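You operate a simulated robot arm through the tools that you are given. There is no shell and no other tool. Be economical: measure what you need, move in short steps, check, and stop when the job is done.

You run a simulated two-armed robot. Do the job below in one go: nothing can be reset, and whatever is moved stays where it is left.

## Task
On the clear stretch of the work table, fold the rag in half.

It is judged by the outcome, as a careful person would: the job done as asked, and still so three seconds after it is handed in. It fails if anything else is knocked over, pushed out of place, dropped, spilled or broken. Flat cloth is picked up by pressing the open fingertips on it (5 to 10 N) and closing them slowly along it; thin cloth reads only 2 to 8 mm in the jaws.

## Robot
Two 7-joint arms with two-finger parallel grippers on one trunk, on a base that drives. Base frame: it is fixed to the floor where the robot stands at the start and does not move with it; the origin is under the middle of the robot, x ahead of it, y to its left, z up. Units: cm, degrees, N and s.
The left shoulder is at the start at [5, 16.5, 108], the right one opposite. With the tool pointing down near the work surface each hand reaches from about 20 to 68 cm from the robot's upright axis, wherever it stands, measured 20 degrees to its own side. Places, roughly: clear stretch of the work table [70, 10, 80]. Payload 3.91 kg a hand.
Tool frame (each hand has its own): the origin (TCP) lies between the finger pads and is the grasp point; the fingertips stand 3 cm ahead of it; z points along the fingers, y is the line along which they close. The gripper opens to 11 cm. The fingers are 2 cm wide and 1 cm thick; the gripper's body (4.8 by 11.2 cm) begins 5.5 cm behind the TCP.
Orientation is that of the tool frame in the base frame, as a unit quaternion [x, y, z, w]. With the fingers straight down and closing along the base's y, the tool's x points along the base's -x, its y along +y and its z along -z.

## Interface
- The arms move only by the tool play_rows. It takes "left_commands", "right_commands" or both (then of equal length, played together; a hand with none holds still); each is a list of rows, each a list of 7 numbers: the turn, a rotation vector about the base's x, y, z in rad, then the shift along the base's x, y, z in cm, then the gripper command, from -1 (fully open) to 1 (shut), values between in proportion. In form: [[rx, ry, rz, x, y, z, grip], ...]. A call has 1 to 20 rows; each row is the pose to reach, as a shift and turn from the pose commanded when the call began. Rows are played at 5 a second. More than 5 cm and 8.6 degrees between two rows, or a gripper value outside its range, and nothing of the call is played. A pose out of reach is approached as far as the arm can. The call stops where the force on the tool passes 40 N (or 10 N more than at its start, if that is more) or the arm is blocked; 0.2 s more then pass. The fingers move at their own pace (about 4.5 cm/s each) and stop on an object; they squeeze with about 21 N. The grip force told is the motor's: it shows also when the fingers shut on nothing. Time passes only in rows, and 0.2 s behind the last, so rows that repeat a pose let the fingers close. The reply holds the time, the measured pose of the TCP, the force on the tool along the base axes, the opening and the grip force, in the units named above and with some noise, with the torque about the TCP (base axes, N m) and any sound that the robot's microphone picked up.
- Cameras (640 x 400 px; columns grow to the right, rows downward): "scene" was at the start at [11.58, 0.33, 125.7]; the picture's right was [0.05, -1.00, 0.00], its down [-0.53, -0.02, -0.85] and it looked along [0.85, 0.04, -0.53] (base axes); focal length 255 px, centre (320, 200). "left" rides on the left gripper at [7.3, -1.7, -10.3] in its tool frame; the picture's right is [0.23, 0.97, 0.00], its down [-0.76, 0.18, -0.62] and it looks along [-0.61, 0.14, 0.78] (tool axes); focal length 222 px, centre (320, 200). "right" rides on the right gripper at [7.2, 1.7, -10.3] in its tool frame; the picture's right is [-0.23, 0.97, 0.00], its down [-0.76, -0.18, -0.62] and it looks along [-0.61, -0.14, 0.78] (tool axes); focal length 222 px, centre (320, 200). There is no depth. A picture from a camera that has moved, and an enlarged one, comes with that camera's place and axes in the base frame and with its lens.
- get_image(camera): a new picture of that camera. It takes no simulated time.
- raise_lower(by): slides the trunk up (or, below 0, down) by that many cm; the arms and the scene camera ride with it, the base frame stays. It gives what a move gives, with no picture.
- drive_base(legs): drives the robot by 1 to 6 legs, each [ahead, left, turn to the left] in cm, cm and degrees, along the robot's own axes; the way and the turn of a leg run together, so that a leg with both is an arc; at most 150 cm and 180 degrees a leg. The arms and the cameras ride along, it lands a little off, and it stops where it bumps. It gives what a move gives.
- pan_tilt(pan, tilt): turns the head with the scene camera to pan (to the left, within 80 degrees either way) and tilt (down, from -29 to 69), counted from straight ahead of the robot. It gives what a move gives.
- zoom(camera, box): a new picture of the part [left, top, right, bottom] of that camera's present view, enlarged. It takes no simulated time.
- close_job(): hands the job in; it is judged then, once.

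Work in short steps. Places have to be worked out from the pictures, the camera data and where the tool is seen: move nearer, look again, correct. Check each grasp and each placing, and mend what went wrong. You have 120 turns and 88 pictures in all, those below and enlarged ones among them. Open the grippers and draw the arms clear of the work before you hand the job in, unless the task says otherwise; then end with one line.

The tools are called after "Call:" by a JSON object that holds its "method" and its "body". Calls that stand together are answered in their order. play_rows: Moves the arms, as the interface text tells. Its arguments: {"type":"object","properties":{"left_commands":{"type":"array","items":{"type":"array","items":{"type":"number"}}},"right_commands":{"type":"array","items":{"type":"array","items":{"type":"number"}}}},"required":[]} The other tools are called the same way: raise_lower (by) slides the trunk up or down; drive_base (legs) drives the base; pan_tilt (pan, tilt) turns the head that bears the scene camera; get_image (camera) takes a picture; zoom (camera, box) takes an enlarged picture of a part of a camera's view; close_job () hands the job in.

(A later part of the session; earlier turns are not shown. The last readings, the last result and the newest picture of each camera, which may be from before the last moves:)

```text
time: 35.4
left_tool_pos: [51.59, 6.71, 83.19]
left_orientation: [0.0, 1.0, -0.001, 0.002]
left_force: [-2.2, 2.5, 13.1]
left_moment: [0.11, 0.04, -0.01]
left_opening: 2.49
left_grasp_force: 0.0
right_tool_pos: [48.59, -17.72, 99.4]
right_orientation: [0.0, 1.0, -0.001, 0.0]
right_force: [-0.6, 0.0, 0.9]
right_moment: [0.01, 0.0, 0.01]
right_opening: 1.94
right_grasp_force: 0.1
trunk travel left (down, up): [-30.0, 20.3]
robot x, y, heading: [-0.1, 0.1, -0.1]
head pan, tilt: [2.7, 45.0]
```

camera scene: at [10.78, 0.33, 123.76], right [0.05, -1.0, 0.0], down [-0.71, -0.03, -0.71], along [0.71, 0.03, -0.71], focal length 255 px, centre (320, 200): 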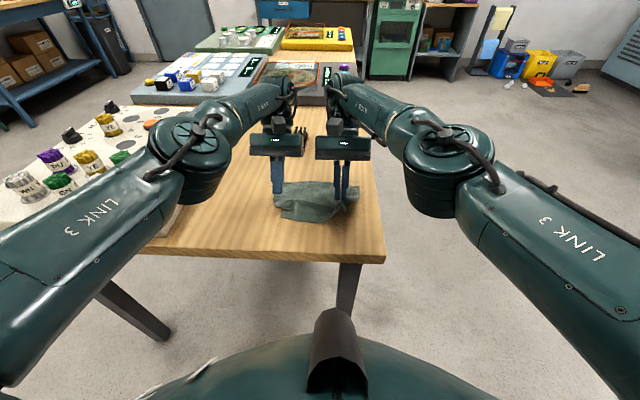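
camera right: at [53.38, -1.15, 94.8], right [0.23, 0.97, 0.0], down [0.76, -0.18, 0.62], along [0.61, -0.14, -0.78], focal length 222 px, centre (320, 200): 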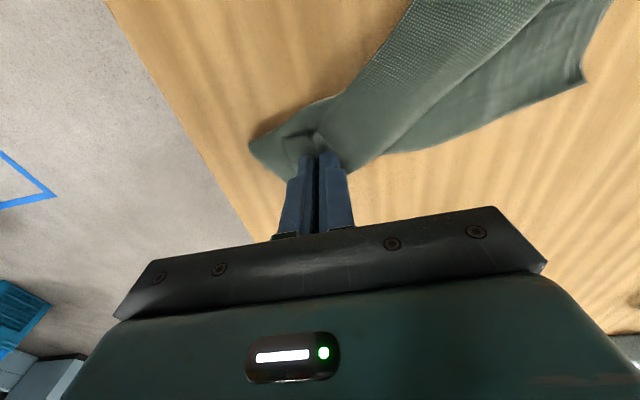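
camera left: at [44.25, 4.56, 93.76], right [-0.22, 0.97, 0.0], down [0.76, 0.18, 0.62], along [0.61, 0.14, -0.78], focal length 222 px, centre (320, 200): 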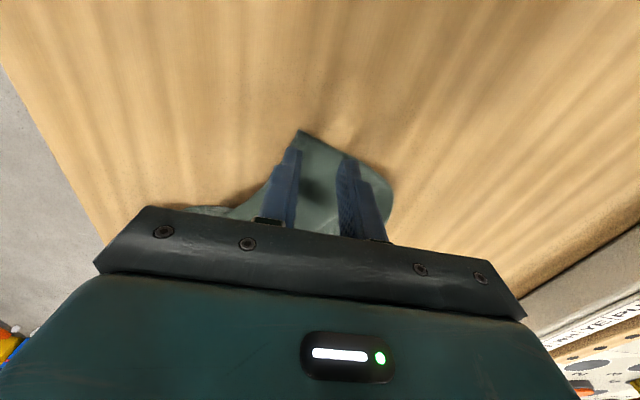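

It presses at about 13 N, so I'll ease off slightly and close slowly.

Call:
{"method": "play_rows", "body": {"left_commands": [[0, 0, 0, 0, 0, 0.04, 0.55], [0, 0, 0, 0, 0, 0.04, 0.6], [0, 0, 0, 0, 0, 0.04, 0.64], [0, 0, 0, 0, 0, 0.04, 0.68], [0, 0, 0, 0, 0, 0.03, 0.72], [0, 0, 0, 0, 0, 0.03, 0.76], [0, 0, 0, 0, 0, 0.02, 0.8], [0, 0, 0, 0, 0, 0.02, 0.84], [0, 0, 0, 0, 0, 0.02, 0.88], [0, 0, 0, 0, 0, 0.02, 0.92], [0, 0, 0, 0, 0, 0.02, 0.96], [0, 0, 0, 0, 0, 0.02, 1], [0, 0, 0, 0, 0, 0.02, 1], [0, 0, 0, 0, 0, 0.02, 1], [0, 0, 0, 0, 0, 0.5, 1], [0, 0, 0, 0, 0, 1.5, 1]]}}

Call:
{"method": "get_image", "body": {"camera": "left"}}

Call:
{"method": "zoom", "body": {"camera": "scene", "box": [250, 130, 378, 210]}}

```text
time: 38.8
left_tool_pos: [51.59, 6.8, 84.22]
left_orientation: [0.002, 1.0, 0.001, 0.0]
left_force: [0.5, 0.7, -0.3]
left_moment: [0.01, -0.03, 0.0]
left_opening: 0.01
left_grasp_force: 21.0
right_tool_pos: [48.73, -17.73, 99.22]
right_orientation: [0.001, 1.0, 0.001, 0.0]
right_force: [0.1, -0.3, 0.0]
right_moment: [0.02, -0.01, -0.04]
right_opening: 1.93
right_grasp_force: 0.1
trunk travel left (down, up): [-30.0, 20.3]
robot x, y, heading: [0.16, -0.08, -0.3]
head pan, tilt: [2.7, 45.0]
```

```text
58 pictures are left
camera left: at [44.44, 4.95, 94.64], right [-0.23, 0.97, 0.0], down [0.76, 0.17, 0.62], along [0.61, 0.14, -0.78], focal length 222 px, centre (320, 200)
```

left: 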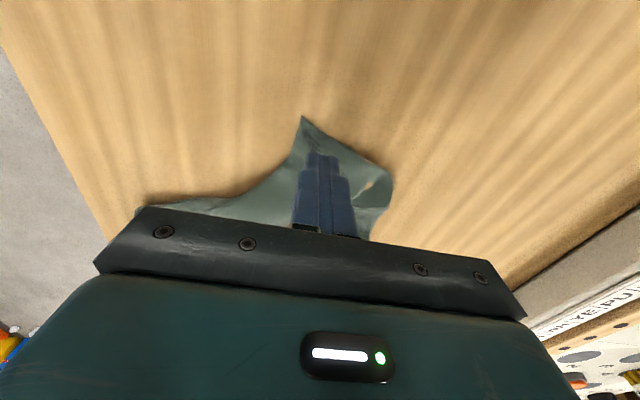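

```text
5.00 times, centred on (314, 170) of scene
camera zoom: at [10.74, 0.29, 123.74], right [0.05, -1.0, 0.0], down [-0.71, -0.03, -0.71], along [0.71, 0.03, -0.71], focal length 1274 px, centre (350, 350)
```

zoom: 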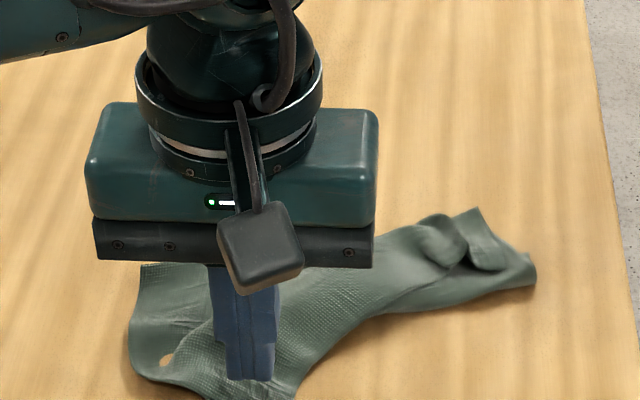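

That pinch missed, at 0.01 cm. I'll reopen to 3 cm, press a bit firmer and add a small downward ramp while closing.

Call:
{"method": "play_rows", "body": {"left_commands": [[0, 0, 0, 0, 0, 0, 0.45], [0, 0, 0, -0.1, 0, 0, 0.45], [0, 0, 0, -0.1, 0, -0.7, 0.45], [0, 0, 0, -0.1, 0, -1.3, 0.45], [0, 0, 0, -0.1, 0, -1.5, 0.45], [0, 0, 0, -0.1, 0, -1.5, 0.45]]}}

Call:
{"method": "get_image", "body": {"camera": "left"}}

```text
time: 40.1
left_tool_pos: [51.56, 6.79, 83.12]
left_orientation: [0.001, 1.0, -0.001, 0.003]
left_force: [-1.3, 3.8, 16.3]
left_moment: [0.24, 0.05, 0.04]
left_opening: 3.03
left_grasp_force: 0.3
right_tool_pos: [48.64, -17.74, 99.37]
right_orientation: [0.001, 1.0, -0.001, 0.001]
right_force: [-0.6, 0.5, -0.7]
right_moment: [0.01, 0.03, -0.01]
right_opening: 1.93
right_grasp_force: 0.1
trunk travel left (down, up): [-30.0, 20.3]
robot x, y, heading: [-0.01, -0.11, 0.1]
head pan, tilt: [2.7, 45.0]
```

```text
56 pictures are left
camera left: at [44.38, 4.93, 93.48], right [-0.23, 0.97, 0.0], down [0.76, 0.18, 0.63], along [0.61, 0.14, -0.78], focal length 222 px, centre (320, 200)
```

left: 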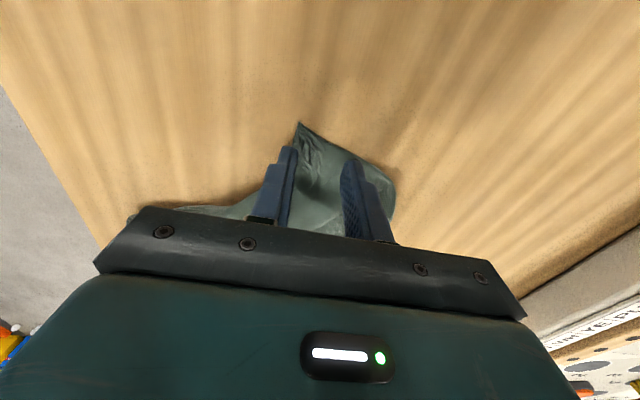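

The moment shows only the outer finger pressing: the near edge runs slanted and the inner finger misses it. I'll lift, turn the hand about 20° to suit the corner, shift and press again.

Call:
{"method": "play_rows", "body": {"left_commands": [[0, 0, 0, 0, 0, 0.8, 0.55], [0, 0, 0.12, -0.05, -0.2, 0.8, 0.55], [0, 0, 0.24, -0.1, -0.4, 0.8, 0.55], [0, 0, 0.35, -0.15, -0.5, 0.8, 0.55], [0, 0, 0.35, -0.15, -0.5, 0.4, 0.55], [0, 0, 0.35, -0.15, -0.5, 0.1, 0.55], [0, 0, 0.35, -0.15, -0.5, 0, 0.55], [0, 0, 0.35, -0.15, -0.5, 0, 0.55]]}}

Call:
{"method": "get_image", "body": {"camera": "left"}}

```text
time: 42.0
left_tool_pos: [51.38, 6.27, 83.18]
left_orientation: [-0.173, 0.985, 0.0, 0.002]
left_force: [-3.2, 1.3, 16.3]
left_moment: [0.11, 0.09, 0.04]
left_opening: 2.48
left_grasp_force: 0.0
right_tool_pos: [48.57, -17.71, 99.44]
right_orientation: [0.001, 1.0, 0.001, 0.001]
right_force: [0.2, 0.1, 0.8]
right_moment: [0.0, -0.01, -0.01]
right_opening: 1.93
right_grasp_force: 0.1
trunk travel left (down, up): [-30.0, 20.3]
robot x, y, heading: [-0.15, 0.22, -0.1]
head pan, tilt: [2.7, 45.0]
```

```text
55 pictures are left
camera left: at [45.15, 2.0, 93.5], right [-0.55, 0.84, 0.0], down [0.65, 0.43, 0.63], along [0.53, 0.34, -0.78], focal length 222 px, centre (320, 200)
```

left: 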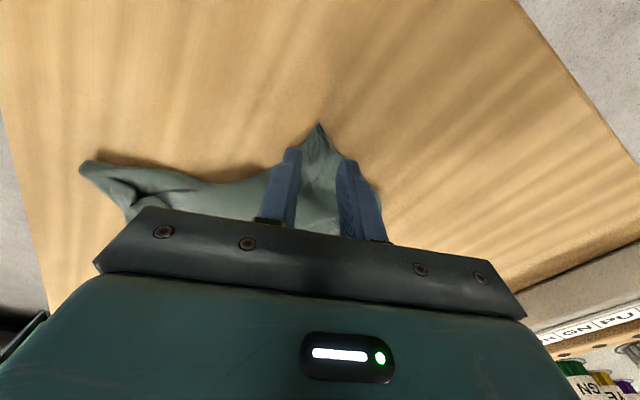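

The corner is now centred between the fingers. I'll move 0.8 cm deeper onto the cloth, press and close slowly.

Call:
{"method": "play_rows", "body": {"left_commands": [[0, 0, 0, 0, 0, 0.6, 0.55], [0, 0, 0, 0.7, 0.25, 0.6, 0.55], [0, 0, 0, 0.7, 0.25, 0.2, 0.55], [0, 0, 0, 0.7, 0.25, -0.02, 0.55], [0, 0, 0, 0.7, 0.25, -0.02, 0.6], [0, 0, 0, 0.7, 0.25, -0.02, 0.64], [0, 0, 0, 0.7, 0.25, -0.02, 0.68], [0, 0, 0, 0.7, 0.25, -0.02, 0.72], [0, 0, 0, 0.7, 0.25, -0.03, 0.76], [0, 0, 0, 0.7, 0.25, -0.04, 0.8], [0, 0, 0, 0.7, 0.25, -0.05, 0.84], [0, 0, 0, 0.7, 0.25, -0.06, 0.88], [0, 0, 0, 0.7, 0.25, -0.07, 0.92], [0, 0, 0, 0.7, 0.25, -0.08, 0.96], [0, 0, 0, 0.7, 0.25, -0.08, 1], [0, 0, 0, 0.7, 0.25, -0.08, 1], [0, 0, 0, 0.7, 0.25, -0.08, 1]]}}

Call:
{"method": "get_image", "body": {"camera": "left"}}

```text
time: 45.5
left_tool_pos: [52.08, 6.57, 82.99]
left_orientation: [-0.173, 0.985, -0.001, 0.003]
left_force: [1.3, 1.7, 25.6]
left_moment: [0.03, 0.04, 0.03]
left_opening: 0.0
left_grasp_force: 20.8
right_tool_pos: [48.62, -17.75, 99.44]
right_orientation: [0.0, 1.0, 0.0, 0.001]
right_force: [0.8, -0.3, -0.5]
right_moment: [0.02, 0.0, 0.0]
right_opening: 1.93
right_grasp_force: 0.1
trunk travel left (down, up): [-30.0, 20.3]
robot x, y, heading: [0.2, -0.18, -0.2]
head pan, tilt: [2.7, 45.0]
```

```text
54 pictures are left
camera left: at [45.82, 2.26, 93.49], right [-0.55, 0.84, 0.0], down [0.65, 0.43, 0.63], along [0.53, 0.34, -0.78], focal length 222 px, centre (320, 200)
```

left: 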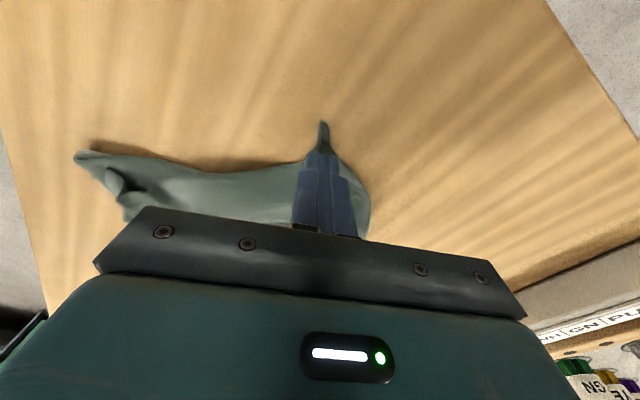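

It closed on nothing, and the press grew to 25 N, which is too much. I'll reopen and press with about 7 N, checking the force before closing.

Call:
{"method": "play_rows", "body": {"left_commands": [[0, 0, 0, 0, 0, 0.8, 0.8], [0, 0, 0, 0, 0, 0.8, 0.5], [0, 0, 0, 0, 0, 0.8, 0.5], [0, 0, 0, 0, 0, 0.4, 0.5], [0, 0, 0, 0, 0, 0.2, 0.5], [0, 0, 0, 0, 0, 0.2, 0.5]]}}

Call:
{"method": "get_image", "body": {"camera": "left"}}

```text
time: 47.0
left_tool_pos: [52.04, 6.63, 83.12]
left_orientation: [-0.173, 0.985, -0.001, 0.003]
left_force: [0.8, 1.3, 7.5]
left_moment: [0.04, 0.03, 0.0]
left_opening: 2.75
left_grasp_force: 0.0
right_tool_pos: [48.7, -17.67, 99.35]
right_orientation: [0.002, 1.0, 0.0, 0.0]
right_force: [-0.3, 0.1, -1.4]
right_moment: [0.01, -0.01, 0.02]
right_opening: 1.94
right_grasp_force: 0.0
trunk travel left (down, up): [-30.0, 20.3]
robot x, y, heading: [0.24, -0.26, -0.1]
head pan, tilt: [2.7, 45.0]
```

```text
53 pictures are left
camera left: at [45.85, 2.34, 93.52], right [-0.55, 0.84, 0.0], down [0.65, 0.43, 0.63], along [0.53, 0.34, -0.78], focal length 222 px, centre (320, 200)
```

left: 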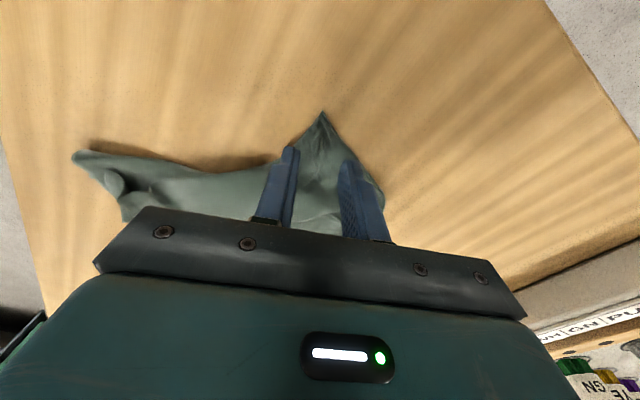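

The press is now 7.5 N and both fingers share it. I'll close slowly at this height.

Call:
{"method": "play_rows", "body": {"left_commands": [[0, 0, 0, 0, 0, 0, 0.54], [0, 0, 0, 0, 0, 0, 0.58], [0, 0, 0, 0, 0, 0, 0.62], [0, 0, 0, 0, 0, 0, 0.66], [0, 0, 0, 0, 0, 0, 0.7], [0, 0, 0, 0, 0, 0, 0.74], [0, 0, 0, 0, 0, 0, 0.78], [0, 0, 0, 0, 0, 0, 0.82], [0, 0, 0, 0, 0, 0, 0.86], [0, 0, 0, 0, 0, 0, 0.9], [0, 0, 0, 0, 0, 0, 0.94], [0, 0, 0, 0, 0, 0, 0.98], [0, 0, 0, 0, 0, 0, 1], [0, 0, 0, 0, 0, 0, 1], [0, 0, 0, 0, 0, 0, 1]]}}

Call:
{"method": "get_image", "body": {"camera": "left"}}

```text
time: 50.1
left_tool_pos: [52.01, 6.61, 83.15]
left_orientation: [-0.173, 0.985, -0.001, 0.002]
left_force: [-0.8, -0.1, 15.9]
left_moment: [0.07, 0.02, -0.03]
left_opening: 0.21
left_grasp_force: 20.6
right_tool_pos: [48.67, -17.88, 99.34]
right_orientation: [0.001, 1.0, 0.0, 0.0]
right_force: [1.0, -0.2, 0.9]
right_moment: [0.01, 0.04, 0.0]
right_opening: 1.92
right_grasp_force: 0.0
trunk travel left (down, up): [-30.0, 20.3]
robot x, y, heading: [0.02, -0.22, -0.1]
head pan, tilt: [2.7, 45.0]
```

```text
52 pictures are left
camera left: at [45.79, 2.34, 93.51], right [-0.55, 0.84, 0.0], down [0.65, 0.43, 0.63], along [0.52, 0.34, -0.78], focal length 222 px, centre (320, 200)
```

left: 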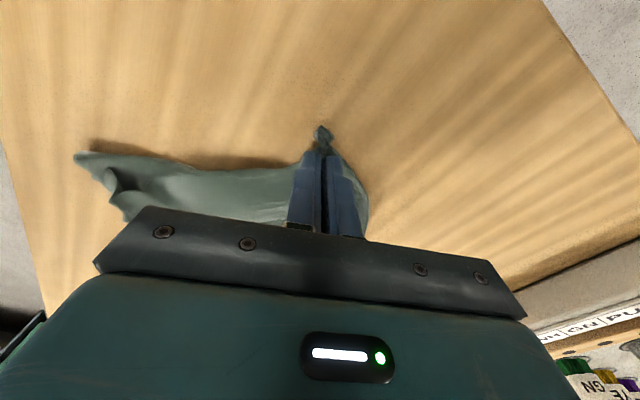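

The corner is held at 2.1 mm. I'll lift it high so the cloth hangs free, then carry it over to the far-left side.

Call:
{"method": "play_rows", "body": {"left_commands": [[0, 0, 0, 0, 0.3, 1.5, 1], [0, 0, 0, 0.3, 0.7, 3, 1], [0, 0, -0.1, 0.8, 1.2, 4.5, 1], [0, 0, -0.2, 1.8, 1.8, 5.8, 1], [0, 0, -0.3, 3, 2.4, 6.5, 1], [0, 0, -0.35, 4.4, 3, 6.8, 1], [0, 0, -0.35, 5.8, 3.6, 6.6, 1], [0, 0, -0.35, 7, 4.2, 6, 1], [0, 0, -0.35, 8, 4.7, 5, 1], [0, 0, -0.35, 8.7, 5, 3.8, 1], [0, 0, -0.35, 9, 5.2, 2.6, 1], [0, 0, -0.35, 9.2, 5.4, 1.4, 1], [0, 0, -0.35, 9.2, 5.4, 1.0, 1]]}}

Call:
{"method": "zoom", "body": {"camera": "scene", "box": [250, 130, 378, 210]}}

Call:
{"method": "get_image", "body": {"camera": "left"}}

```text
time: 53.0
left_tool_pos: [61.21, 11.79, 84.16]
left_orientation: [0.002, 1.0, 0.0, 0.001]
left_force: [0.3, 0.1, 2.0]
left_moment: [-0.01, 0.0, 0.04]
left_opening: 0.18
left_grasp_force: 20.8
right_tool_pos: [48.77, -17.82, 99.31]
right_orientation: [0.001, 1.0, 0.0, 0.0]
right_force: [0.0, -0.9, 0.5]
right_moment: [0.0, -0.02, -0.01]
right_opening: 1.93
right_grasp_force: 0.1
trunk travel left (down, up): [-30.0, 20.3]
robot x, y, heading: [-0.05, -0.11, -0.1]
head pan, tilt: [2.7, 45.0]
```

```text
5.00 times, centred on (314, 170) of scene
camera zoom: at [10.73, 0.29, 123.77], right [0.05, -1.0, 0.0], down [-0.71, -0.03, -0.71], along [0.71, 0.03, -0.71], focal length 1274 px, centre (350, 350)
```

zoom: 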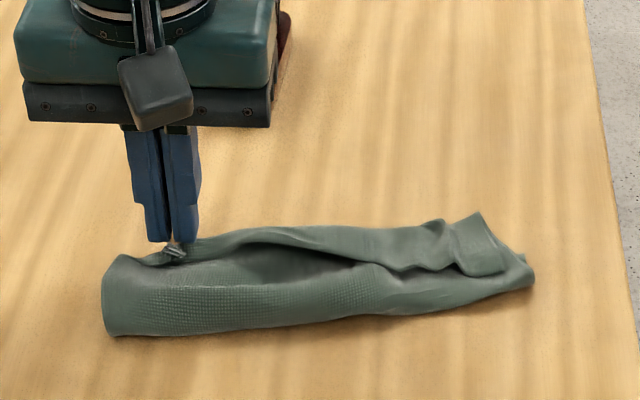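

```text
50 pictures are left
camera left: at [54.07, 9.99, 94.48], right [-0.22, 0.97, 0.0], down [0.76, 0.18, 0.62], along [0.61, 0.14, -0.78], focal length 222 px, centre (320, 200)
```

left: 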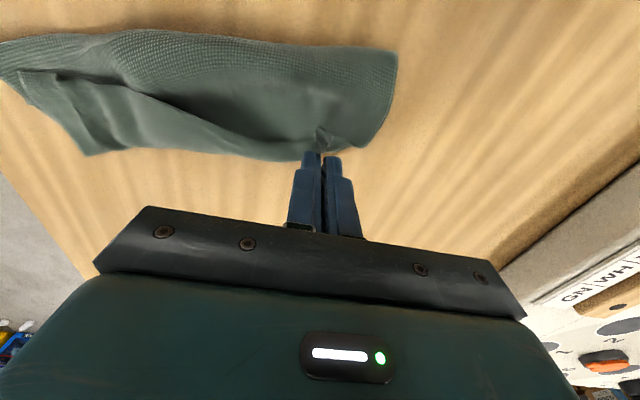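

The fold lies well. I'll pull the corner a further 1 cm in +x, lower it, release slowly and lift away.

Call:
{"method": "play_rows", "body": {"left_commands": [[0, 0, 0, 0.5, 0.1, 0, 1], [0, 0, 0, 1, 0.2, -0.2, 1], [0, 0, 0, 1.2, 0.2, -0.5, 1], [0, 0, 0, 1.2, 0.2, -0.7, 0.9], [0, 0, 0, 1.2, 0.2, -0.7, 0.8], [0, 0, 0, 1.2, 0.2, -0.7, 0.7], [0, 0, 0, 1.2, 0.2, -0.5, 0.65], [0, 0, 0, 1.2, 0.2, 0.3, 0.6], [0, 0, 0, 1.2, 0.2, 2, 0.6], [0, 0, 0, 1.2, 0.2, 5, 0.6], [0, 0, 0, -0.5, 2.2, 8.5, 0.6], [0, 0, 0, -4, 4, 11, 0.6], [0, 0, 0, -8, 6, 12, 0.6]]}}

Call:
{"method": "zoom", "body": {"camera": "scene", "box": [250, 130, 378, 210]}}

Call:
{"method": "get_image", "body": {"camera": "left"}}

```text
time: 55.8
left_tool_pos: [52.97, 17.95, 96.24]
left_orientation: [0.001, 1.0, 0.0, 0.0]
left_force: [0.2, -0.4, -0.1]
left_moment: [0.01, -0.02, 0.01]
left_opening: 2.21
left_grasp_force: 0.1
right_tool_pos: [48.73, -17.59, 99.44]
right_orientation: [0.0, 1.0, 0.0, 0.0]
right_force: [-0.6, -0.4, 0.1]
right_moment: [0.0, 0.01, -0.01]
right_opening: 1.93
right_grasp_force: 0.1
trunk travel left (down, up): [-30.0, 20.3]
robot x, y, heading: [-0.24, -0.04, -0.2]
head pan, tilt: [2.7, 45.0]
```

```text
5.00 times, centred on (314, 170) of scene
camera zoom: at [10.72, 0.33, 123.77], right [0.05, -1.0, 0.0], down [-0.71, -0.03, -0.71], along [0.71, 0.03, -0.71], focal length 1274 px, centre (350, 350)
```

zoom: 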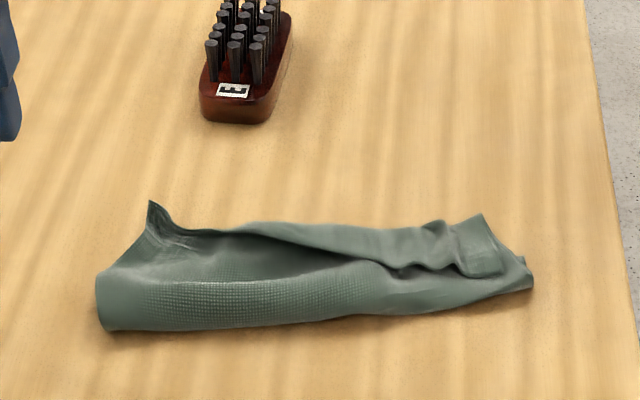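

```text
48 pictures are left
camera left: at [45.78, 16.14, 106.59], right [-0.23, 0.97, 0.0], down [0.76, 0.18, 0.62], along [0.61, 0.14, -0.78], focal length 222 px, centre (320, 200)
```

left: 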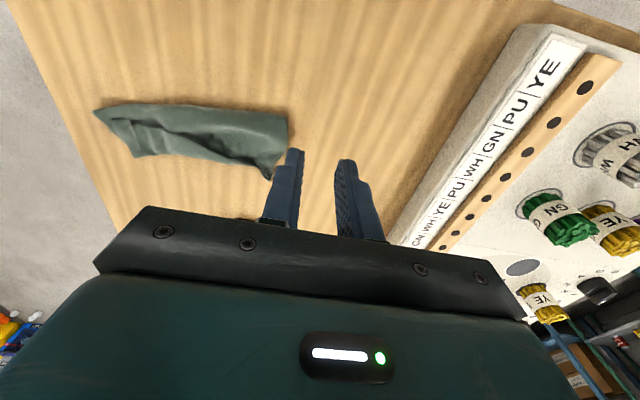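

The left edge is over and one corner tip stands up. I'll look closer to see how the layers lie.

Call:
{"method": "zoom", "body": {"camera": "left", "box": [80, 80, 320, 200]}}

Call:
{"method": "zoom", "body": {"camera": "scene", "box": [264, 162, 364, 202]}}

```text
2.67 times, centred on (200, 140) of left
camera zoom: at [45.78, 16.14, 106.59], right [-0.23, 0.97, 0.0], down [0.76, 0.18, 0.62], along [0.61, 0.14, -0.78], focal length 592 px, centre (640, 360)
```

zoom: 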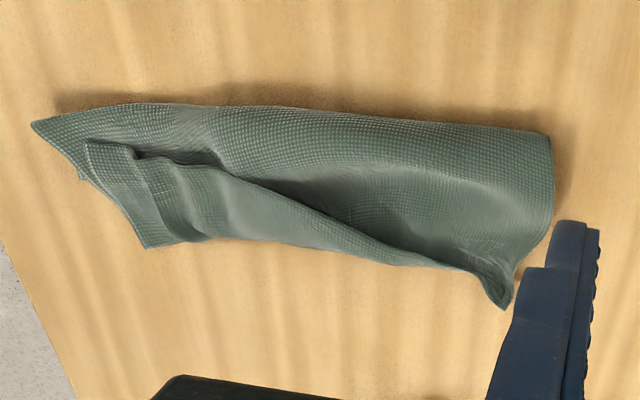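

```text
6.40 times, centred on (314, 182) of scene
camera zoom: at [10.72, 0.33, 123.77], right [0.05, -1.0, 0.0], down [-0.71, -0.03, -0.71], along [0.71, 0.03, -0.71], focal length 1630 px, centre (358, 315)
```

zoom: 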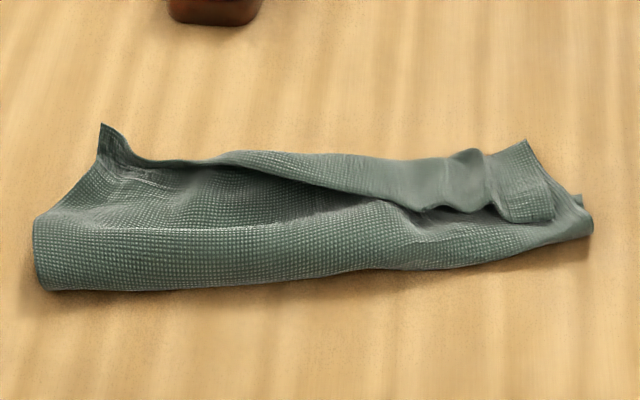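

On the right part, a strip of about 3.5 cm is folded back toward the robot. The fold line there sits at x≈58.6, about 3.7 cm too far, so I'll regrasp the near-right corner on top with the right hand and redo that side.

Call:
{"method": "play_rows", "body": {"right_commands": [[0, 0, 0, 2, 2.3, -1, 0.6], [0, 0, 0, 4, 4.6, -2, 0.6], [0, 0, 0, 6, 7, -4, 0.6], [0, 0, 0, 8, 9.3, -6, 0.6], [0, 0, 0, 10, 11.6, -8, 0.6], [0, 0, 0, 11.6, 13.6, -10.4, 0.6], [0, 0, 0, 11.6, 13.6, -10.9, 0.6]]}}

Call:
{"method": "zoom", "body": {"camera": "right", "box": [220, 0, 620, 240]}}

Call:
{"method": "zoom", "body": {"camera": "scene", "box": [264, 142, 374, 207]}}

```text
time: 57.4
left_tool_pos: [53.04, 17.92, 96.1]
left_orientation: [0.0, 1.0, 0.0, 0.001]
left_force: [-0.1, -0.6, 0.3]
left_moment: [-0.01, -0.01, 0.04]
left_opening: 2.19
left_grasp_force: 0.1
right_tool_pos: [60.22, -4.29, 88.69]
right_orientation: [0.001, 1.0, 0.0, 0.0]
right_force: [-0.3, -0.7, 0.1]
right_moment: [-0.01, -0.04, 0.0]
right_opening: 2.2
right_grasp_force: 0.0
trunk travel left (down, up): [-30.0, 20.3]
robot x, y, heading: [-0.32, 0.13, -0.0]
head pan, tilt: [2.7, 45.0]
```

```text
1.60 times, centred on (420, 120) of right
camera zoom: at [52.98, -2.52, 98.96], right [0.23, 0.97, 0.0], down [0.76, -0.18, 0.62], along [0.61, -0.14, -0.78], focal length 355 px, centre (160, 328)
```

zoom: 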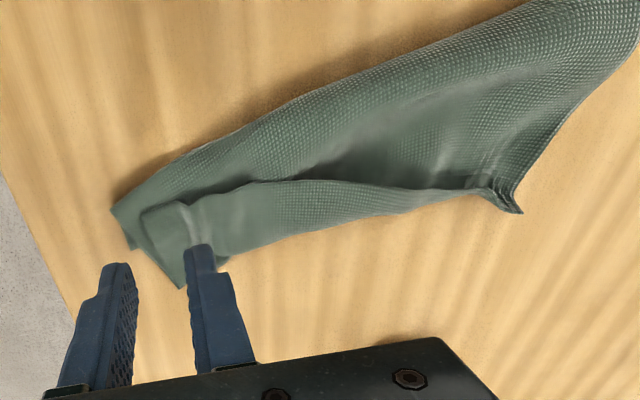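

```text
5.82 times, centred on (319, 174) of scene
camera zoom: at [10.75, 0.28, 123.76], right [0.05, -1.0, 0.0], down [-0.71, -0.03, -0.71], along [0.71, 0.03, -0.71], focal length 1482 px, centre (326, 348)
```

zoom: 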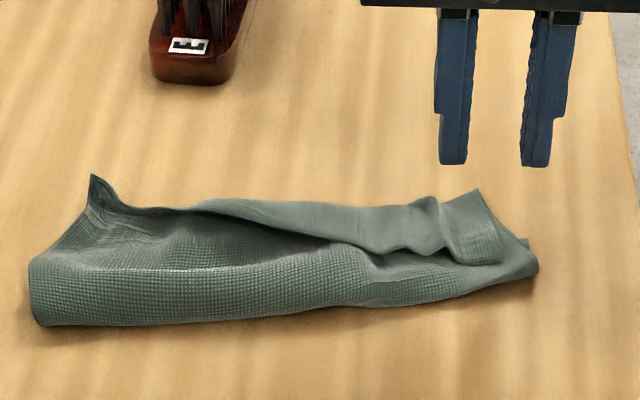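

A loose ridge already stands on the strip at about (60.8, −2.5). I'll straddle it with the fingers and descend.

Call:
{"method": "play_rows", "body": {"right_commands": [[0, 0, 0, 0.5, 1.8, -1, 0.52], [0, 0, 0, 0.6, 1.9, -2.5, 0.52], [0, 0, 0, 0.6, 1.9, -3.8, 0.52], [0, 0, 0, 0.6, 1.9, -4.6, 0.52], [0, 0, 0, 0.6, 1.9, -4.9, 0.52], [0, 0, 0, 0.6, 1.9, -5.1, 0.52], [0, 0, 0, 0.6, 1.9, -5.1, 0.52]]}}

Call:
{"method": "get_image", "body": {"camera": "right"}}

```text
time: 59.0
left_tool_pos: [53.0, 17.98, 96.36]
left_orientation: [0.001, 1.0, 0.0, 0.001]
left_force: [-0.2, 0.2, -0.2]
left_moment: [0.01, 0.02, 0.03]
left_opening: 2.24
left_grasp_force: 0.0
right_tool_pos: [60.97, -2.17, 83.53]
right_orientation: [0.001, 1.0, 0.0, 0.0]
right_force: [0.0, 0.4, 0.5]
right_moment: [0.02, 0.02, 0.01]
right_opening: 2.66
right_grasp_force: 0.1
trunk travel left (down, up): [-30.0, 20.3]
robot x, y, heading: [-0.23, -0.09, -0.1]
head pan, tilt: [2.7, 45.0]
```

```text
43 pictures are left
camera right: at [53.66, -0.55, 93.8], right [0.23, 0.97, 0.0], down [0.76, -0.18, 0.62], along [0.61, -0.14, -0.78], focal length 222 px, centre (320, 200)
```

right: 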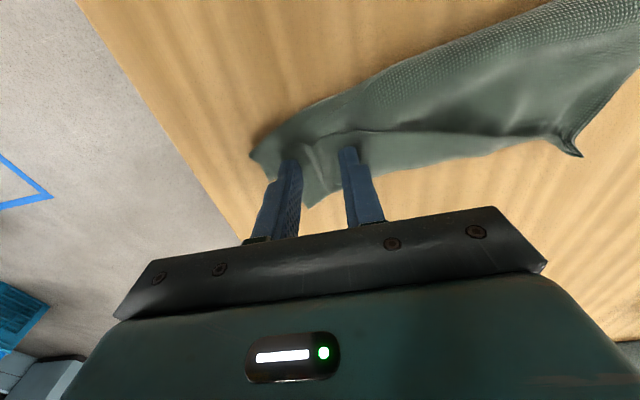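

The fingers straddle the ridge and aren't yet in contact. I'll press a little further.

Call:
{"method": "play_rows", "body": {"right_commands": [[0, 0, 0, -0.2, 0.2, -0.1, 0.52], [0, 0, 0, -0.2, 0.2, -0.2, 0.52], [0, 0, 0, -0.2, 0.2, -0.25, 0.52], [0, 0, 0, -0.2, 0.2, -0.25, 0.52]]}}

```text
time: 60.0
left_tool_pos: [53.05, 17.96, 96.23]
left_orientation: [0.001, 1.0, 0.0, 0.001]
left_force: [1.0, 0.3, -0.7]
left_moment: [-0.01, -0.01, 0.02]
left_opening: 2.16
left_grasp_force: 0.0
right_tool_pos: [60.75, -2.01, 83.33]
right_orientation: [0.0, 1.0, 0.0, 0.0]
right_force: [0.6, -0.2, 6.2]
right_moment: [-0.05, -0.01, 0.01]
right_opening: 2.64
right_grasp_force: 0.1
trunk travel left (down, up): [-30.0, 20.3]
robot x, y, heading: [0.12, -0.07, -0.1]
head pan, tilt: [2.7, 45.0]
```

The press is 6 N, so I'll close slowly.

Call:
{"method": "play_rows", "body": {"right_commands": [[0, 0, 0, 0, 0, 0, 0.56], [0, 0, 0, 0, 0, 0, 0.6], [0, 0, 0, 0, 0, 0, 0.64], [0, 0, 0, 0, 0, 0, 0.68], [0, 0, 0, 0, 0, 0, 0.72], [0, 0, 0, 0, 0, 0, 0.76], [0, 0, 0, 0, 0, 0, 0.8], [0, 0, 0, 0, 0, 0, 0.84], [0, 0, 0, 0, 0, 0, 0.88], [0, 0, 0, 0, 0, 0, 0.92], [0, 0, 0, 0, 0, 0, 0.96], [0, 0, 0, 0, 0, 0, 1], [0, 0, 0, 0, 0, 0, 1], [0, 0, 0, 0, 0, 0, 1], [0, 0, 0, 0, 0, 0.8, 1], [0, 0, 0, 0, 0, 2, 1]]}}

Call:
{"method": "zoom", "body": {"camera": "right", "box": [220, 0, 620, 240]}}

Call:
{"method": "zoom", "body": {"camera": "scene", "box": [264, 142, 374, 207]}}

```text
time: 63.4
left_tool_pos: [53.02, 18.05, 96.3]
left_orientation: [0.0, 1.0, 0.0, 0.001]
left_force: [0.2, -0.3, 0.5]
left_moment: [0.0, 0.02, 0.0]
left_opening: 2.16
left_grasp_force: 0.1
right_tool_pos: [60.74, -2.04, 85.33]
right_orientation: [0.001, 1.0, 0.0, -0.001]
right_force: [1.2, 0.1, 0.1]
right_moment: [-0.01, -0.01, 0.0]
right_opening: 0.23
right_grasp_force: 20.9
trunk travel left (down, up): [-30.0, 20.3]
robot x, y, heading: [-0.28, 0.26, 0.1]
head pan, tilt: [2.7, 45.0]
```

```text
1.60 times, centred on (420, 120) of right
camera zoom: at [53.49, -0.41, 95.57], right [0.23, 0.97, 0.0], down [0.76, -0.18, 0.62], along [0.61, -0.14, -0.78], focal length 355 px, centre (160, 328)
```

zoom: 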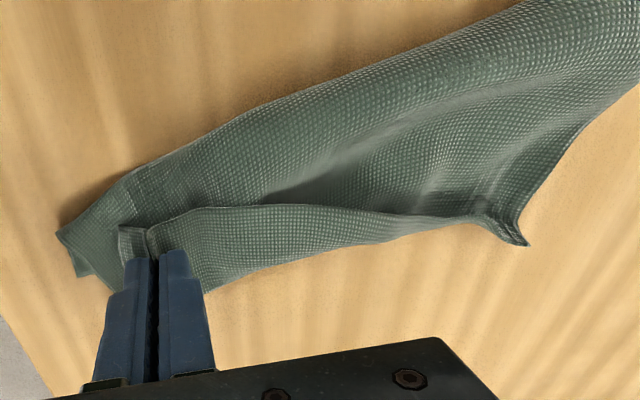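

```text
5.82 times, centred on (319, 174) of scene
camera zoom: at [10.75, 0.29, 123.76], right [0.05, -1.0, 0.0], down [-0.71, -0.03, -0.71], along [0.71, 0.03, -0.71], focal length 1482 px, centre (326, 348)
```

zoom: 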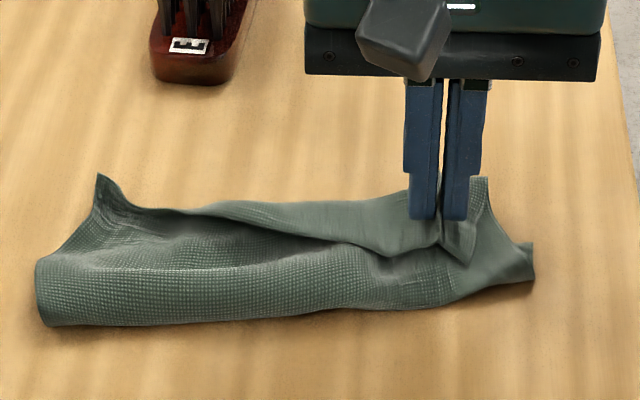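

A single layer is held at 2.3 mm. I'll lift it and bring it back toward the robot to lay the right part out again, then look.

Call:
{"method": "play_rows", "body": {"right_commands": [[0, 0, 0, -0.5, -0.2, 2, 1], [0, 0, 0, -1.5, -0.5, 3.8, 1], [0, 0, 0, -3.2, -0.9, 5, 1], [0, 0, 0, -5, -1.2, 5, 1], [0, 0, 0, -6.6, -1.6, 4, 1], [0, 0, 0, -8, -1.9, 2.5, 1], [0, 0, 0, -9, -2, 1, 1], [0, 0, 0, -9.5, -2, 0, 1]]}}

Call:
{"method": "zoom", "body": {"camera": "scene", "box": [254, 142, 382, 222]}}

Call:
{"method": "get_image", "body": {"camera": "right"}}

```text
time: 65.2
left_tool_pos: [53.14, 17.92, 96.21]
left_orientation: [0.001, 1.0, -0.001, 0.0]
left_force: [0.8, -0.4, 0.0]
left_moment: [0.01, -0.01, 0.03]
left_opening: 2.22
left_grasp_force: 0.1
right_tool_pos: [51.16, -4.29, 85.47]
right_orientation: [0.001, 1.0, 0.0, 0.0]
right_force: [0.9, 0.5, -0.5]
right_moment: [-0.02, 0.0, 0.01]
right_opening: 0.21
right_grasp_force: 20.4
trunk travel left (down, up): [-30.0, 20.3]
robot x, y, heading: [0.06, -0.05, 0.0]
head pan, tilt: [2.7, 45.0]
```

```text
5.00 times, centred on (318, 182) of scene
camera zoom: at [10.76, 0.29, 123.76], right [0.05, -1.0, 0.0], down [-0.71, -0.03, -0.71], along [0.71, 0.03, -0.71], focal length 1274 px, centre (330, 290)
```

zoom: 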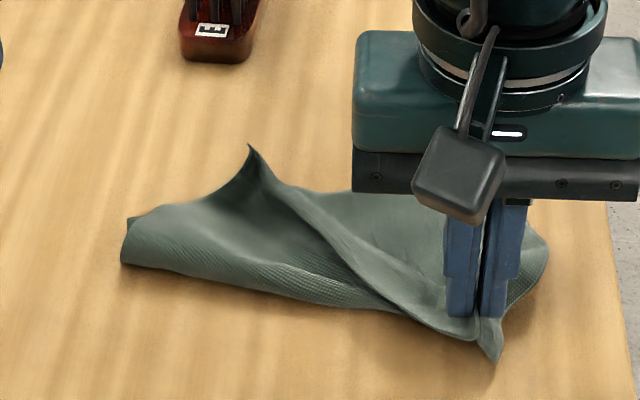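

```text
39 pictures are left
camera right: at [43.94, -2.51, 95.73], right [0.23, 0.97, 0.0], down [0.76, -0.18, 0.62], along [0.61, -0.14, -0.78], focal length 222 px, centre (320, 200)
```

right: 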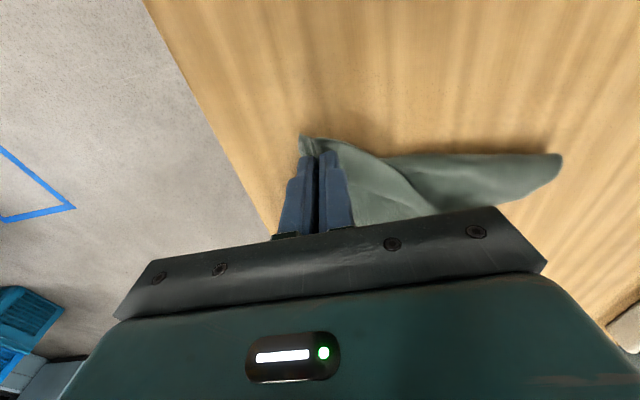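

The right part is laid back out with its fold line nearer the robot. Now I'll carry it up and over in a high arc to the far-right corner.

Call:
{"method": "play_rows", "body": {"right_commands": [[0, 0, 0, 0.3, 0, 1.5, 1], [0, 0, 0, 1, 0, 3, 1], [0, 0, 0, 2, 0.1, 4, 1], [0, 0, 0, 3.5, 0.2, 4.6, 1], [0, 0, 0, 5, 0.3, 4.8, 1], [0, 0, 0, 6.5, 0.4, 4.5, 1], [0, 0, 0, 8, 0.5, 3.6, 1], [0, 0, 0, 9.2, 0.6, 2.4, 1], [0, 0, 0, 10.2, 0.6, 1, 1], [0, 0, 0, 10.7, 0.6, -0.2, 1], [0, 0, 0, 10.7, 0.6, -0.6, 1]]}}

Call:
{"method": "zoom", "body": {"camera": "scene", "box": [254, 142, 382, 222]}}

Call:
{"method": "zoom", "body": {"camera": "right", "box": [220, 0, 620, 240]}}

```text
time: 67.5
left_tool_pos: [53.03, 17.75, 96.18]
left_orientation: [0.001, 1.0, 0.0, 0.002]
left_force: [0.1, 0.4, 0.4]
left_moment: [-0.01, 0.04, 0.05]
left_opening: 2.21
left_grasp_force: 0.0
right_tool_pos: [61.92, -3.56, 84.71]
right_orientation: [0.001, 1.0, 0.0, 0.0]
right_force: [-0.1, -0.1, 0.1]
right_moment: [-0.02, -0.01, 0.0]
right_opening: 0.21
right_grasp_force: 21.2
trunk travel left (down, up): [-30.0, 20.3]
robot x, y, heading: [-0.12, -0.03, 0.1]
head pan, tilt: [2.7, 45.0]
```

```text
5.00 times, centred on (318, 182) of scene
camera zoom: at [10.75, 0.29, 123.76], right [0.05, -1.0, 0.0], down [-0.71, -0.03, -0.71], along [0.71, 0.03, -0.71], focal length 1274 px, centre (330, 290)
```

zoom: 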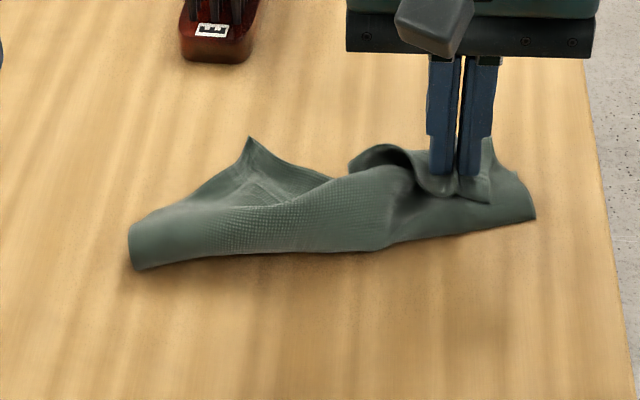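

```text
1.60 times, centred on (420, 120) of right
camera zoom: at [54.6, -1.88, 94.99], right [0.23, 0.97, 0.0], down [0.76, -0.18, 0.62], along [0.61, -0.14, -0.78], focal length 355 px, centre (160, 328)
```

zoom: 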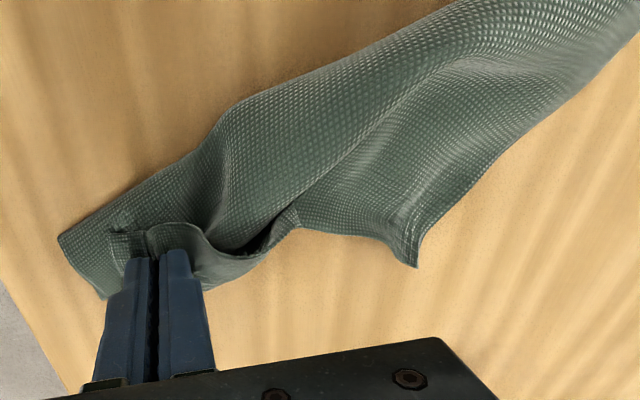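

The right side is now better, and the near-left corner has drifted inward to about (64, 7). I'll release the right side and withdraw, then reposition the left corner with the left hand.

Call:
{"method": "play_rows", "body": {"right_commands": [[0, 0, 0, 0.3, 0, -0.5, 1], [0, 0, 0, 0.5, -0.2, -1, 1], [0, 0, 0, 0.5, -0.2, -1.1, 0.9], [0, 0, 0, 0.5, -0.2, -1.1, 0.8], [0, 0, 0, 0.5, -0.2, -1.1, 0.7], [0, 0, 0, 0.5, -0.2, -0.8, 0.65], [0, 0, 0, 0.5, -0.2, 0.2, 0.65], [0, 0, 0, 0.5, -0.2, 2.2, 0.65], [0, 0, 0, 0.5, -0.2, 6, 0.65], [0, 0, 0, -1, -3, 9, 0.65], [0, 0, 0, -4, -6, 11, 0.65], [0, 0, 0, -7, -9, 13, 0.65], [0, 0, 0, -10, -12, 14, 0.65], [0, 0, 0, -12, -15, 14, 0.65]]}}

Call:
{"method": "zoom", "body": {"camera": "scene", "box": [254, 142, 382, 222]}}

Call:
{"method": "zoom", "body": {"camera": "left", "box": [60, 60, 340, 220]}}

```text
time: 70.5
left_tool_pos: [52.98, 17.83, 96.09]
left_orientation: [0.001, 1.0, 0.0, 0.0]
left_force: [-0.6, -0.8, 0.4]
left_moment: [-0.02, 0.0, 0.02]
left_opening: 2.18
left_grasp_force: 0.1
right_tool_pos: [50.05, -18.69, 98.67]
right_orientation: [0.0, 1.0, 0.0, 0.0]
right_force: [0.3, 0.2, -0.6]
right_moment: [0.01, -0.02, -0.02]
right_opening: 1.93
right_grasp_force: 0.1
trunk travel left (down, up): [-30.0, 20.3]
robot x, y, heading: [-0.03, -0.0, 0.3]
head pan, tilt: [2.7, 45.0]
```

```text
5.00 times, centred on (318, 182) of scene
camera zoom: at [10.74, 0.25, 123.77], right [0.05, -1.0, 0.0], down [-0.71, -0.03, -0.71], along [0.71, 0.03, -0.71], focal length 1274 px, centre (330, 290)
```

zoom: 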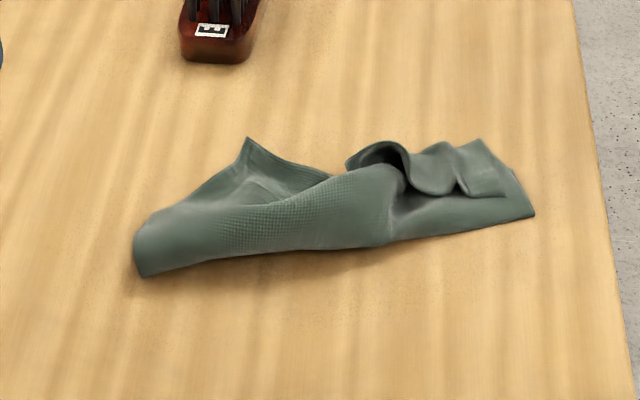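

```text
2.29 times, centred on (200, 140) of left
camera zoom: at [45.83, 16.04, 106.58], right [-0.22, 0.97, 0.0], down [0.76, 0.18, 0.62], along [0.61, 0.14, -0.78], focal length 508 px, centre (594, 337)
```

zoom: 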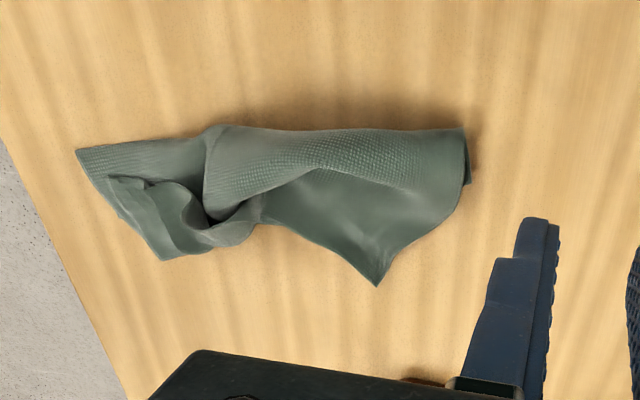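

The left corner is at (65, 7), lying alone on the table, but that side is now unbalanced, with an 11 cm flap over about 3.4 cm of bottom layer. I'll grab the near-left corner with the left hand, lay that side back, then take the right corner too and fold with both hands at once.

Call:
{"method": "play_rows", "body": {"left_commands": [[0, 0, 0, 2, -2.5, 0, 0.5], [0, 0, 0.1, 4, -5, 0, 0.5], [0, 0, 0.2, 6, -7.5, -1, 0.5], [0, 0, 0.28, 8, -10, -3, 0.5], [0, 0, 0.28, 9.2, -11.5, -5.5, 0.5], [0, 0, 0.28, 9.4, -11.7, -8.5, 0.5], [0, 0, 0.28, 9.4, -11.7, -10.5, 0.5], [0, 0, 0.28, 9.4, -11.7, -11.5, 0.5], [0, 0, 0.28, 9.4, -11.7, -12, 0.5], [0, 0, 0.28, 9.4, -11.7, -12, 0.5]]}}

Call:
{"method": "get_image", "body": {"camera": "left"}}

```text
time: 72.8
left_tool_pos: [62.67, 6.35, 84.0]
left_orientation: [-0.139, 0.99, 0.0, 0.001]
left_force: [1.0, 0.9, 0.2]
left_moment: [0.0, 0.01, -0.01]
left_opening: 2.75
left_grasp_force: 0.1
right_tool_pos: [50.06, -18.65, 98.64]
right_orientation: [0.001, 1.0, 0.0, 0.001]
right_force: [0.3, -0.3, 0.1]
right_moment: [0.03, 0.01, 0.02]
right_opening: 1.93
right_grasp_force: 0.0
trunk travel left (down, up): [-30.0, 20.3]
robot x, y, heading: [0.13, -0.02, -0.1]
head pan, tilt: [2.7, 45.0]
```

```text
34 pictures are left
camera left: at [56.27, 2.51, 94.34], right [-0.49, 0.87, 0.0], down [0.68, 0.38, 0.62], along [0.55, 0.3, -0.78], focal length 222 px, centre (320, 200)
```

left: 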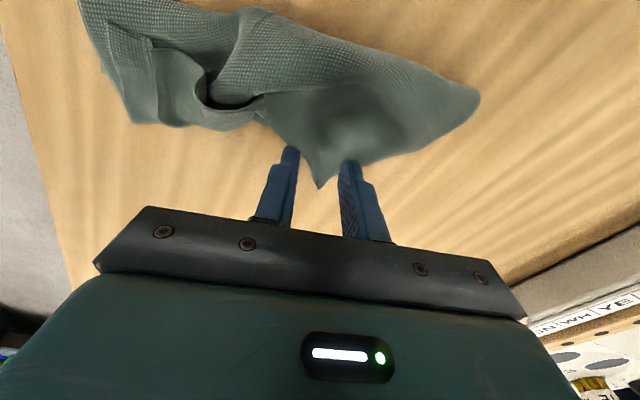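

The fingers straddle the corner at its narrow end. I'll move 1 cm further onto the cloth and press.

Call:
{"method": "play_rows", "body": {"left_commands": [[0, 0, 0, -0.5, 0, 0, 0.5], [0, 0, 0, -1, 0, 0, 0.5], [0, 0, 0, -1, 0, -0.4, 0.5], [0, 0, 0, -1, 0, -0.65, 0.5], [0, 0, 0, -1, 0, -0.8, 0.5], [0, 0, 0, -1, 0, -0.85, 0.5]]}}

```text
time: 74.2
left_tool_pos: [61.62, 6.34, 83.13]
left_orientation: [-0.139, 0.99, -0.001, 0.002]
left_force: [0.8, 0.5, 5.1]
left_moment: [-0.03, 0.01, 0.01]
left_opening: 2.74
left_grasp_force: 0.1
right_tool_pos: [50.01, -18.52, 98.61]
right_orientation: [0.001, 1.0, 0.0, -0.001]
right_force: [-1.1, 0.7, -0.2]
right_moment: [-0.01, -0.02, 0.0]
right_opening: 1.9
right_grasp_force: 0.1
trunk travel left (down, up): [-30.0, 20.3]
robot x, y, heading: [-0.1, -0.11, 0.2]
head pan, tilt: [2.7, 45.0]
```

The press is 5 N. I'll add a trace more and close slowly.

Call:
{"method": "play_rows", "body": {"left_commands": [[0, 0, 0, 0, 0, -0.03, 0.5], [0, 0, 0, 0, 0, -0.03, 0.54], [0, 0, 0, 0, 0, -0.03, 0.58], [0, 0, 0, 0, 0, -0.03, 0.62], [0, 0, 0, 0, 0, -0.03, 0.66], [0, 0, 0, 0, 0, -0.03, 0.7], [0, 0, 0, 0, 0, -0.03, 0.74], [0, 0, 0, 0, 0, -0.03, 0.78], [0, 0, 0, 0, 0, -0.03, 0.82], [0, 0, 0, 0, 0, -0.03, 0.86], [0, 0, 0, 0, 0, -0.03, 0.9], [0, 0, 0, 0, 0, -0.03, 0.94], [0, 0, 0, 0, 0, -0.03, 0.98], [0, 0, 0, 0, 0, -0.03, 1], [0, 0, 0, 0, 0, -0.03, 1], [0, 0, 0, 0, 0, -0.03, 1]]}}

```text
time: 77.5
left_tool_pos: [61.63, 6.41, 83.3]
left_orientation: [-0.138, 0.99, 0.0, 0.001]
left_force: [1.2, -0.8, 6.8]
left_moment: [-0.07, 0.01, 0.03]
left_opening: 0.19
left_grasp_force: 21.0
right_tool_pos: [50.04, -18.65, 98.68]
right_orientation: [0.001, 1.0, 0.0, 0.0]
right_force: [-0.4, -0.1, 0.2]
right_moment: [-0.04, 0.0, 0.01]
right_opening: 1.93
right_grasp_force: 0.0
trunk travel left (down, up): [-30.0, 20.3]
robot x, y, heading: [0.12, 0.27, 0.0]
head pan, tilt: [2.7, 45.0]
```

The corner is held at 1.9 mm. I'll lift it and lay it back toward the near-left, turning the hand straight on the way.

Call:
{"method": "play_rows", "body": {"left_commands": [[0, 0, -0.05, -0.2, 0.3, 1.5, 1], [0, 0, -0.1, -1, 0.8, 3.5, 1], [0, 0, -0.15, -2.5, 1.4, 5, 1], [0, 0, -0.2, -4.2, 2, 5.8, 1], [0, 0, -0.25, -6, 2.6, 5.8, 1], [0, 0, -0.28, -7.8, 3.2, 5, 1], [0, 0, -0.28, -9.4, 3.8, 4, 1], [0, 0, -0.28, -10.8, 4.2, 3, 1], [0, 0, -0.28, -11.8, 4.4, 2, 1], [0, 0, -0.28, -12.3, 4.5, 1.2, 1]]}}

Call:
{"method": "zoom", "body": {"camera": "scene", "box": [254, 142, 382, 222]}}

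Call:
{"method": "get_image", "body": {"camera": "left"}}

```text
time: 79.8
left_tool_pos: [49.44, 10.86, 84.43]
left_orientation: [0.001, 1.0, 0.0, 0.001]
left_force: [-0.3, 0.0, 0.4]
left_moment: [-0.01, 0.03, 0.04]
left_opening: 0.17
left_grasp_force: 21.5
right_tool_pos: [50.11, -18.57, 98.67]
right_orientation: [0.001, 1.0, 0.0, 0.0]
right_force: [-0.9, -0.2, 0.2]
right_moment: [-0.04, -0.02, 0.04]
right_opening: 1.93
right_grasp_force: 0.0
trunk travel left (down, up): [-30.0, 20.3]
robot x, y, heading: [-0.22, -0.28, 0.2]
head pan, tilt: [2.7, 45.0]
```

```text
5.00 times, centred on (318, 182) of scene
camera zoom: at [10.75, 0.3, 123.77], right [0.05, -1.0, 0.0], down [-0.71, -0.03, -0.71], along [0.71, 0.03, -0.71], focal length 1274 px, centre (330, 290)
```

zoom: 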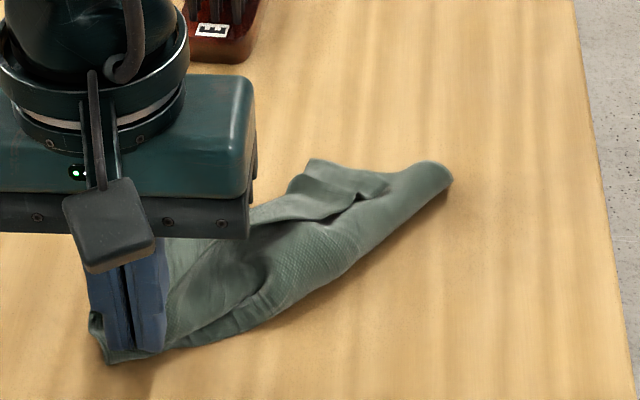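

```text
32 pictures are left
camera left: at [42.18, 8.96, 94.84], right [-0.22, 0.97, 0.0], down [0.76, 0.18, 0.62], along [0.61, 0.14, -0.78], focal length 222 px, centre (320, 200)
```

left: 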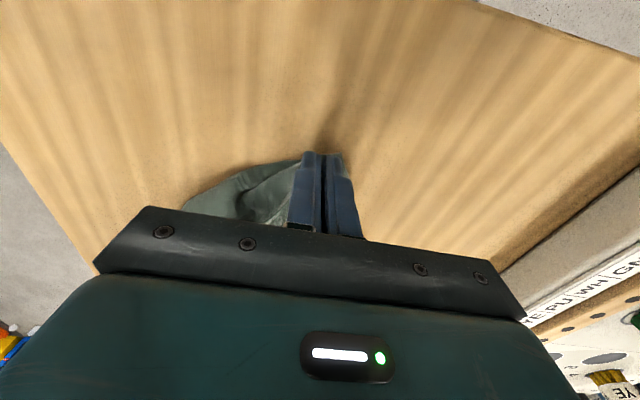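

The left corner is held at the near side. I'll bring the right hand's camera over the right end to find the near-right corner.

Call:
{"method": "play_rows", "body": {"right_commands": [[0, 0, 0, 1.2, 2.5, -1, 0.5], [0, 0, 0, 2.4, 5, -2, 0.5], [0, 0, 0, 3.6, 7.5, -3, 0.5], [0, 0, 0, 4.8, 10, -4, 0.5], [0, 0, 0, 6, 12, -5, 0.5], [0, 0, 0, 6, 12, -5, 0.5]]}}

Call:
{"method": "get_image", "body": {"camera": "right"}}

Call:
{"method": "zoom", "body": {"camera": "scene", "box": [294, 162, 358, 202]}}

```text
time: 81.2
left_tool_pos: [49.33, 10.8, 84.49]
left_orientation: [0.001, 1.0, 0.001, 0.001]
left_force: [0.3, -0.2, -0.5]
left_moment: [-0.05, 0.0, 0.03]
left_opening: 0.16
left_grasp_force: 21.1
right_tool_pos: [56.09, -6.51, 93.79]
right_orientation: [0.001, 1.0, 0.0, 0.0]
right_force: [0.0, -0.4, 0.3]
right_moment: [-0.04, 0.01, 0.0]
right_opening: 2.78
right_grasp_force: 0.1
trunk travel left (down, up): [-30.0, 20.3]
robot x, y, heading: [-0.08, 0.34, -0.1]
head pan, tilt: [2.7, 45.0]
```

```text
31 pictures are left
camera right: at [48.71, -4.83, 103.93], right [0.23, 0.97, 0.0], down [0.76, -0.18, 0.62], along [0.61, -0.14, -0.78], focal length 222 px, centre (320, 200)
```

right: 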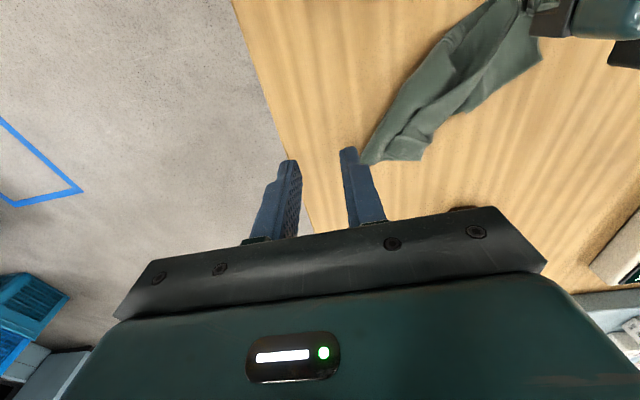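

```text
10.00 times, centred on (326, 182) of scene
camera zoom: at [10.75, 0.29, 123.76], right [0.05, -1.0, 0.0], down [-0.71, -0.03, -0.71], along [0.71, 0.03, -0.71], focal length 2547 px, centre (260, 380)
```

zoom: 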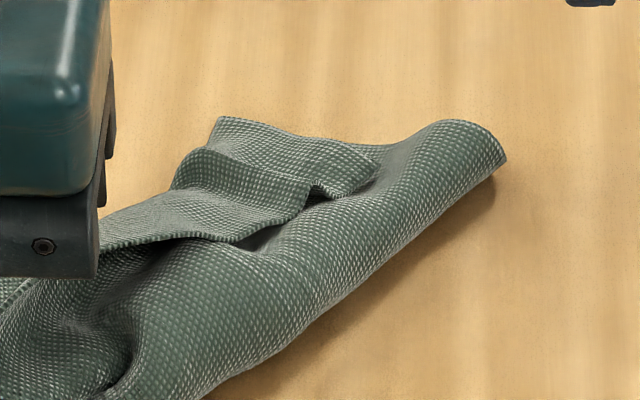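

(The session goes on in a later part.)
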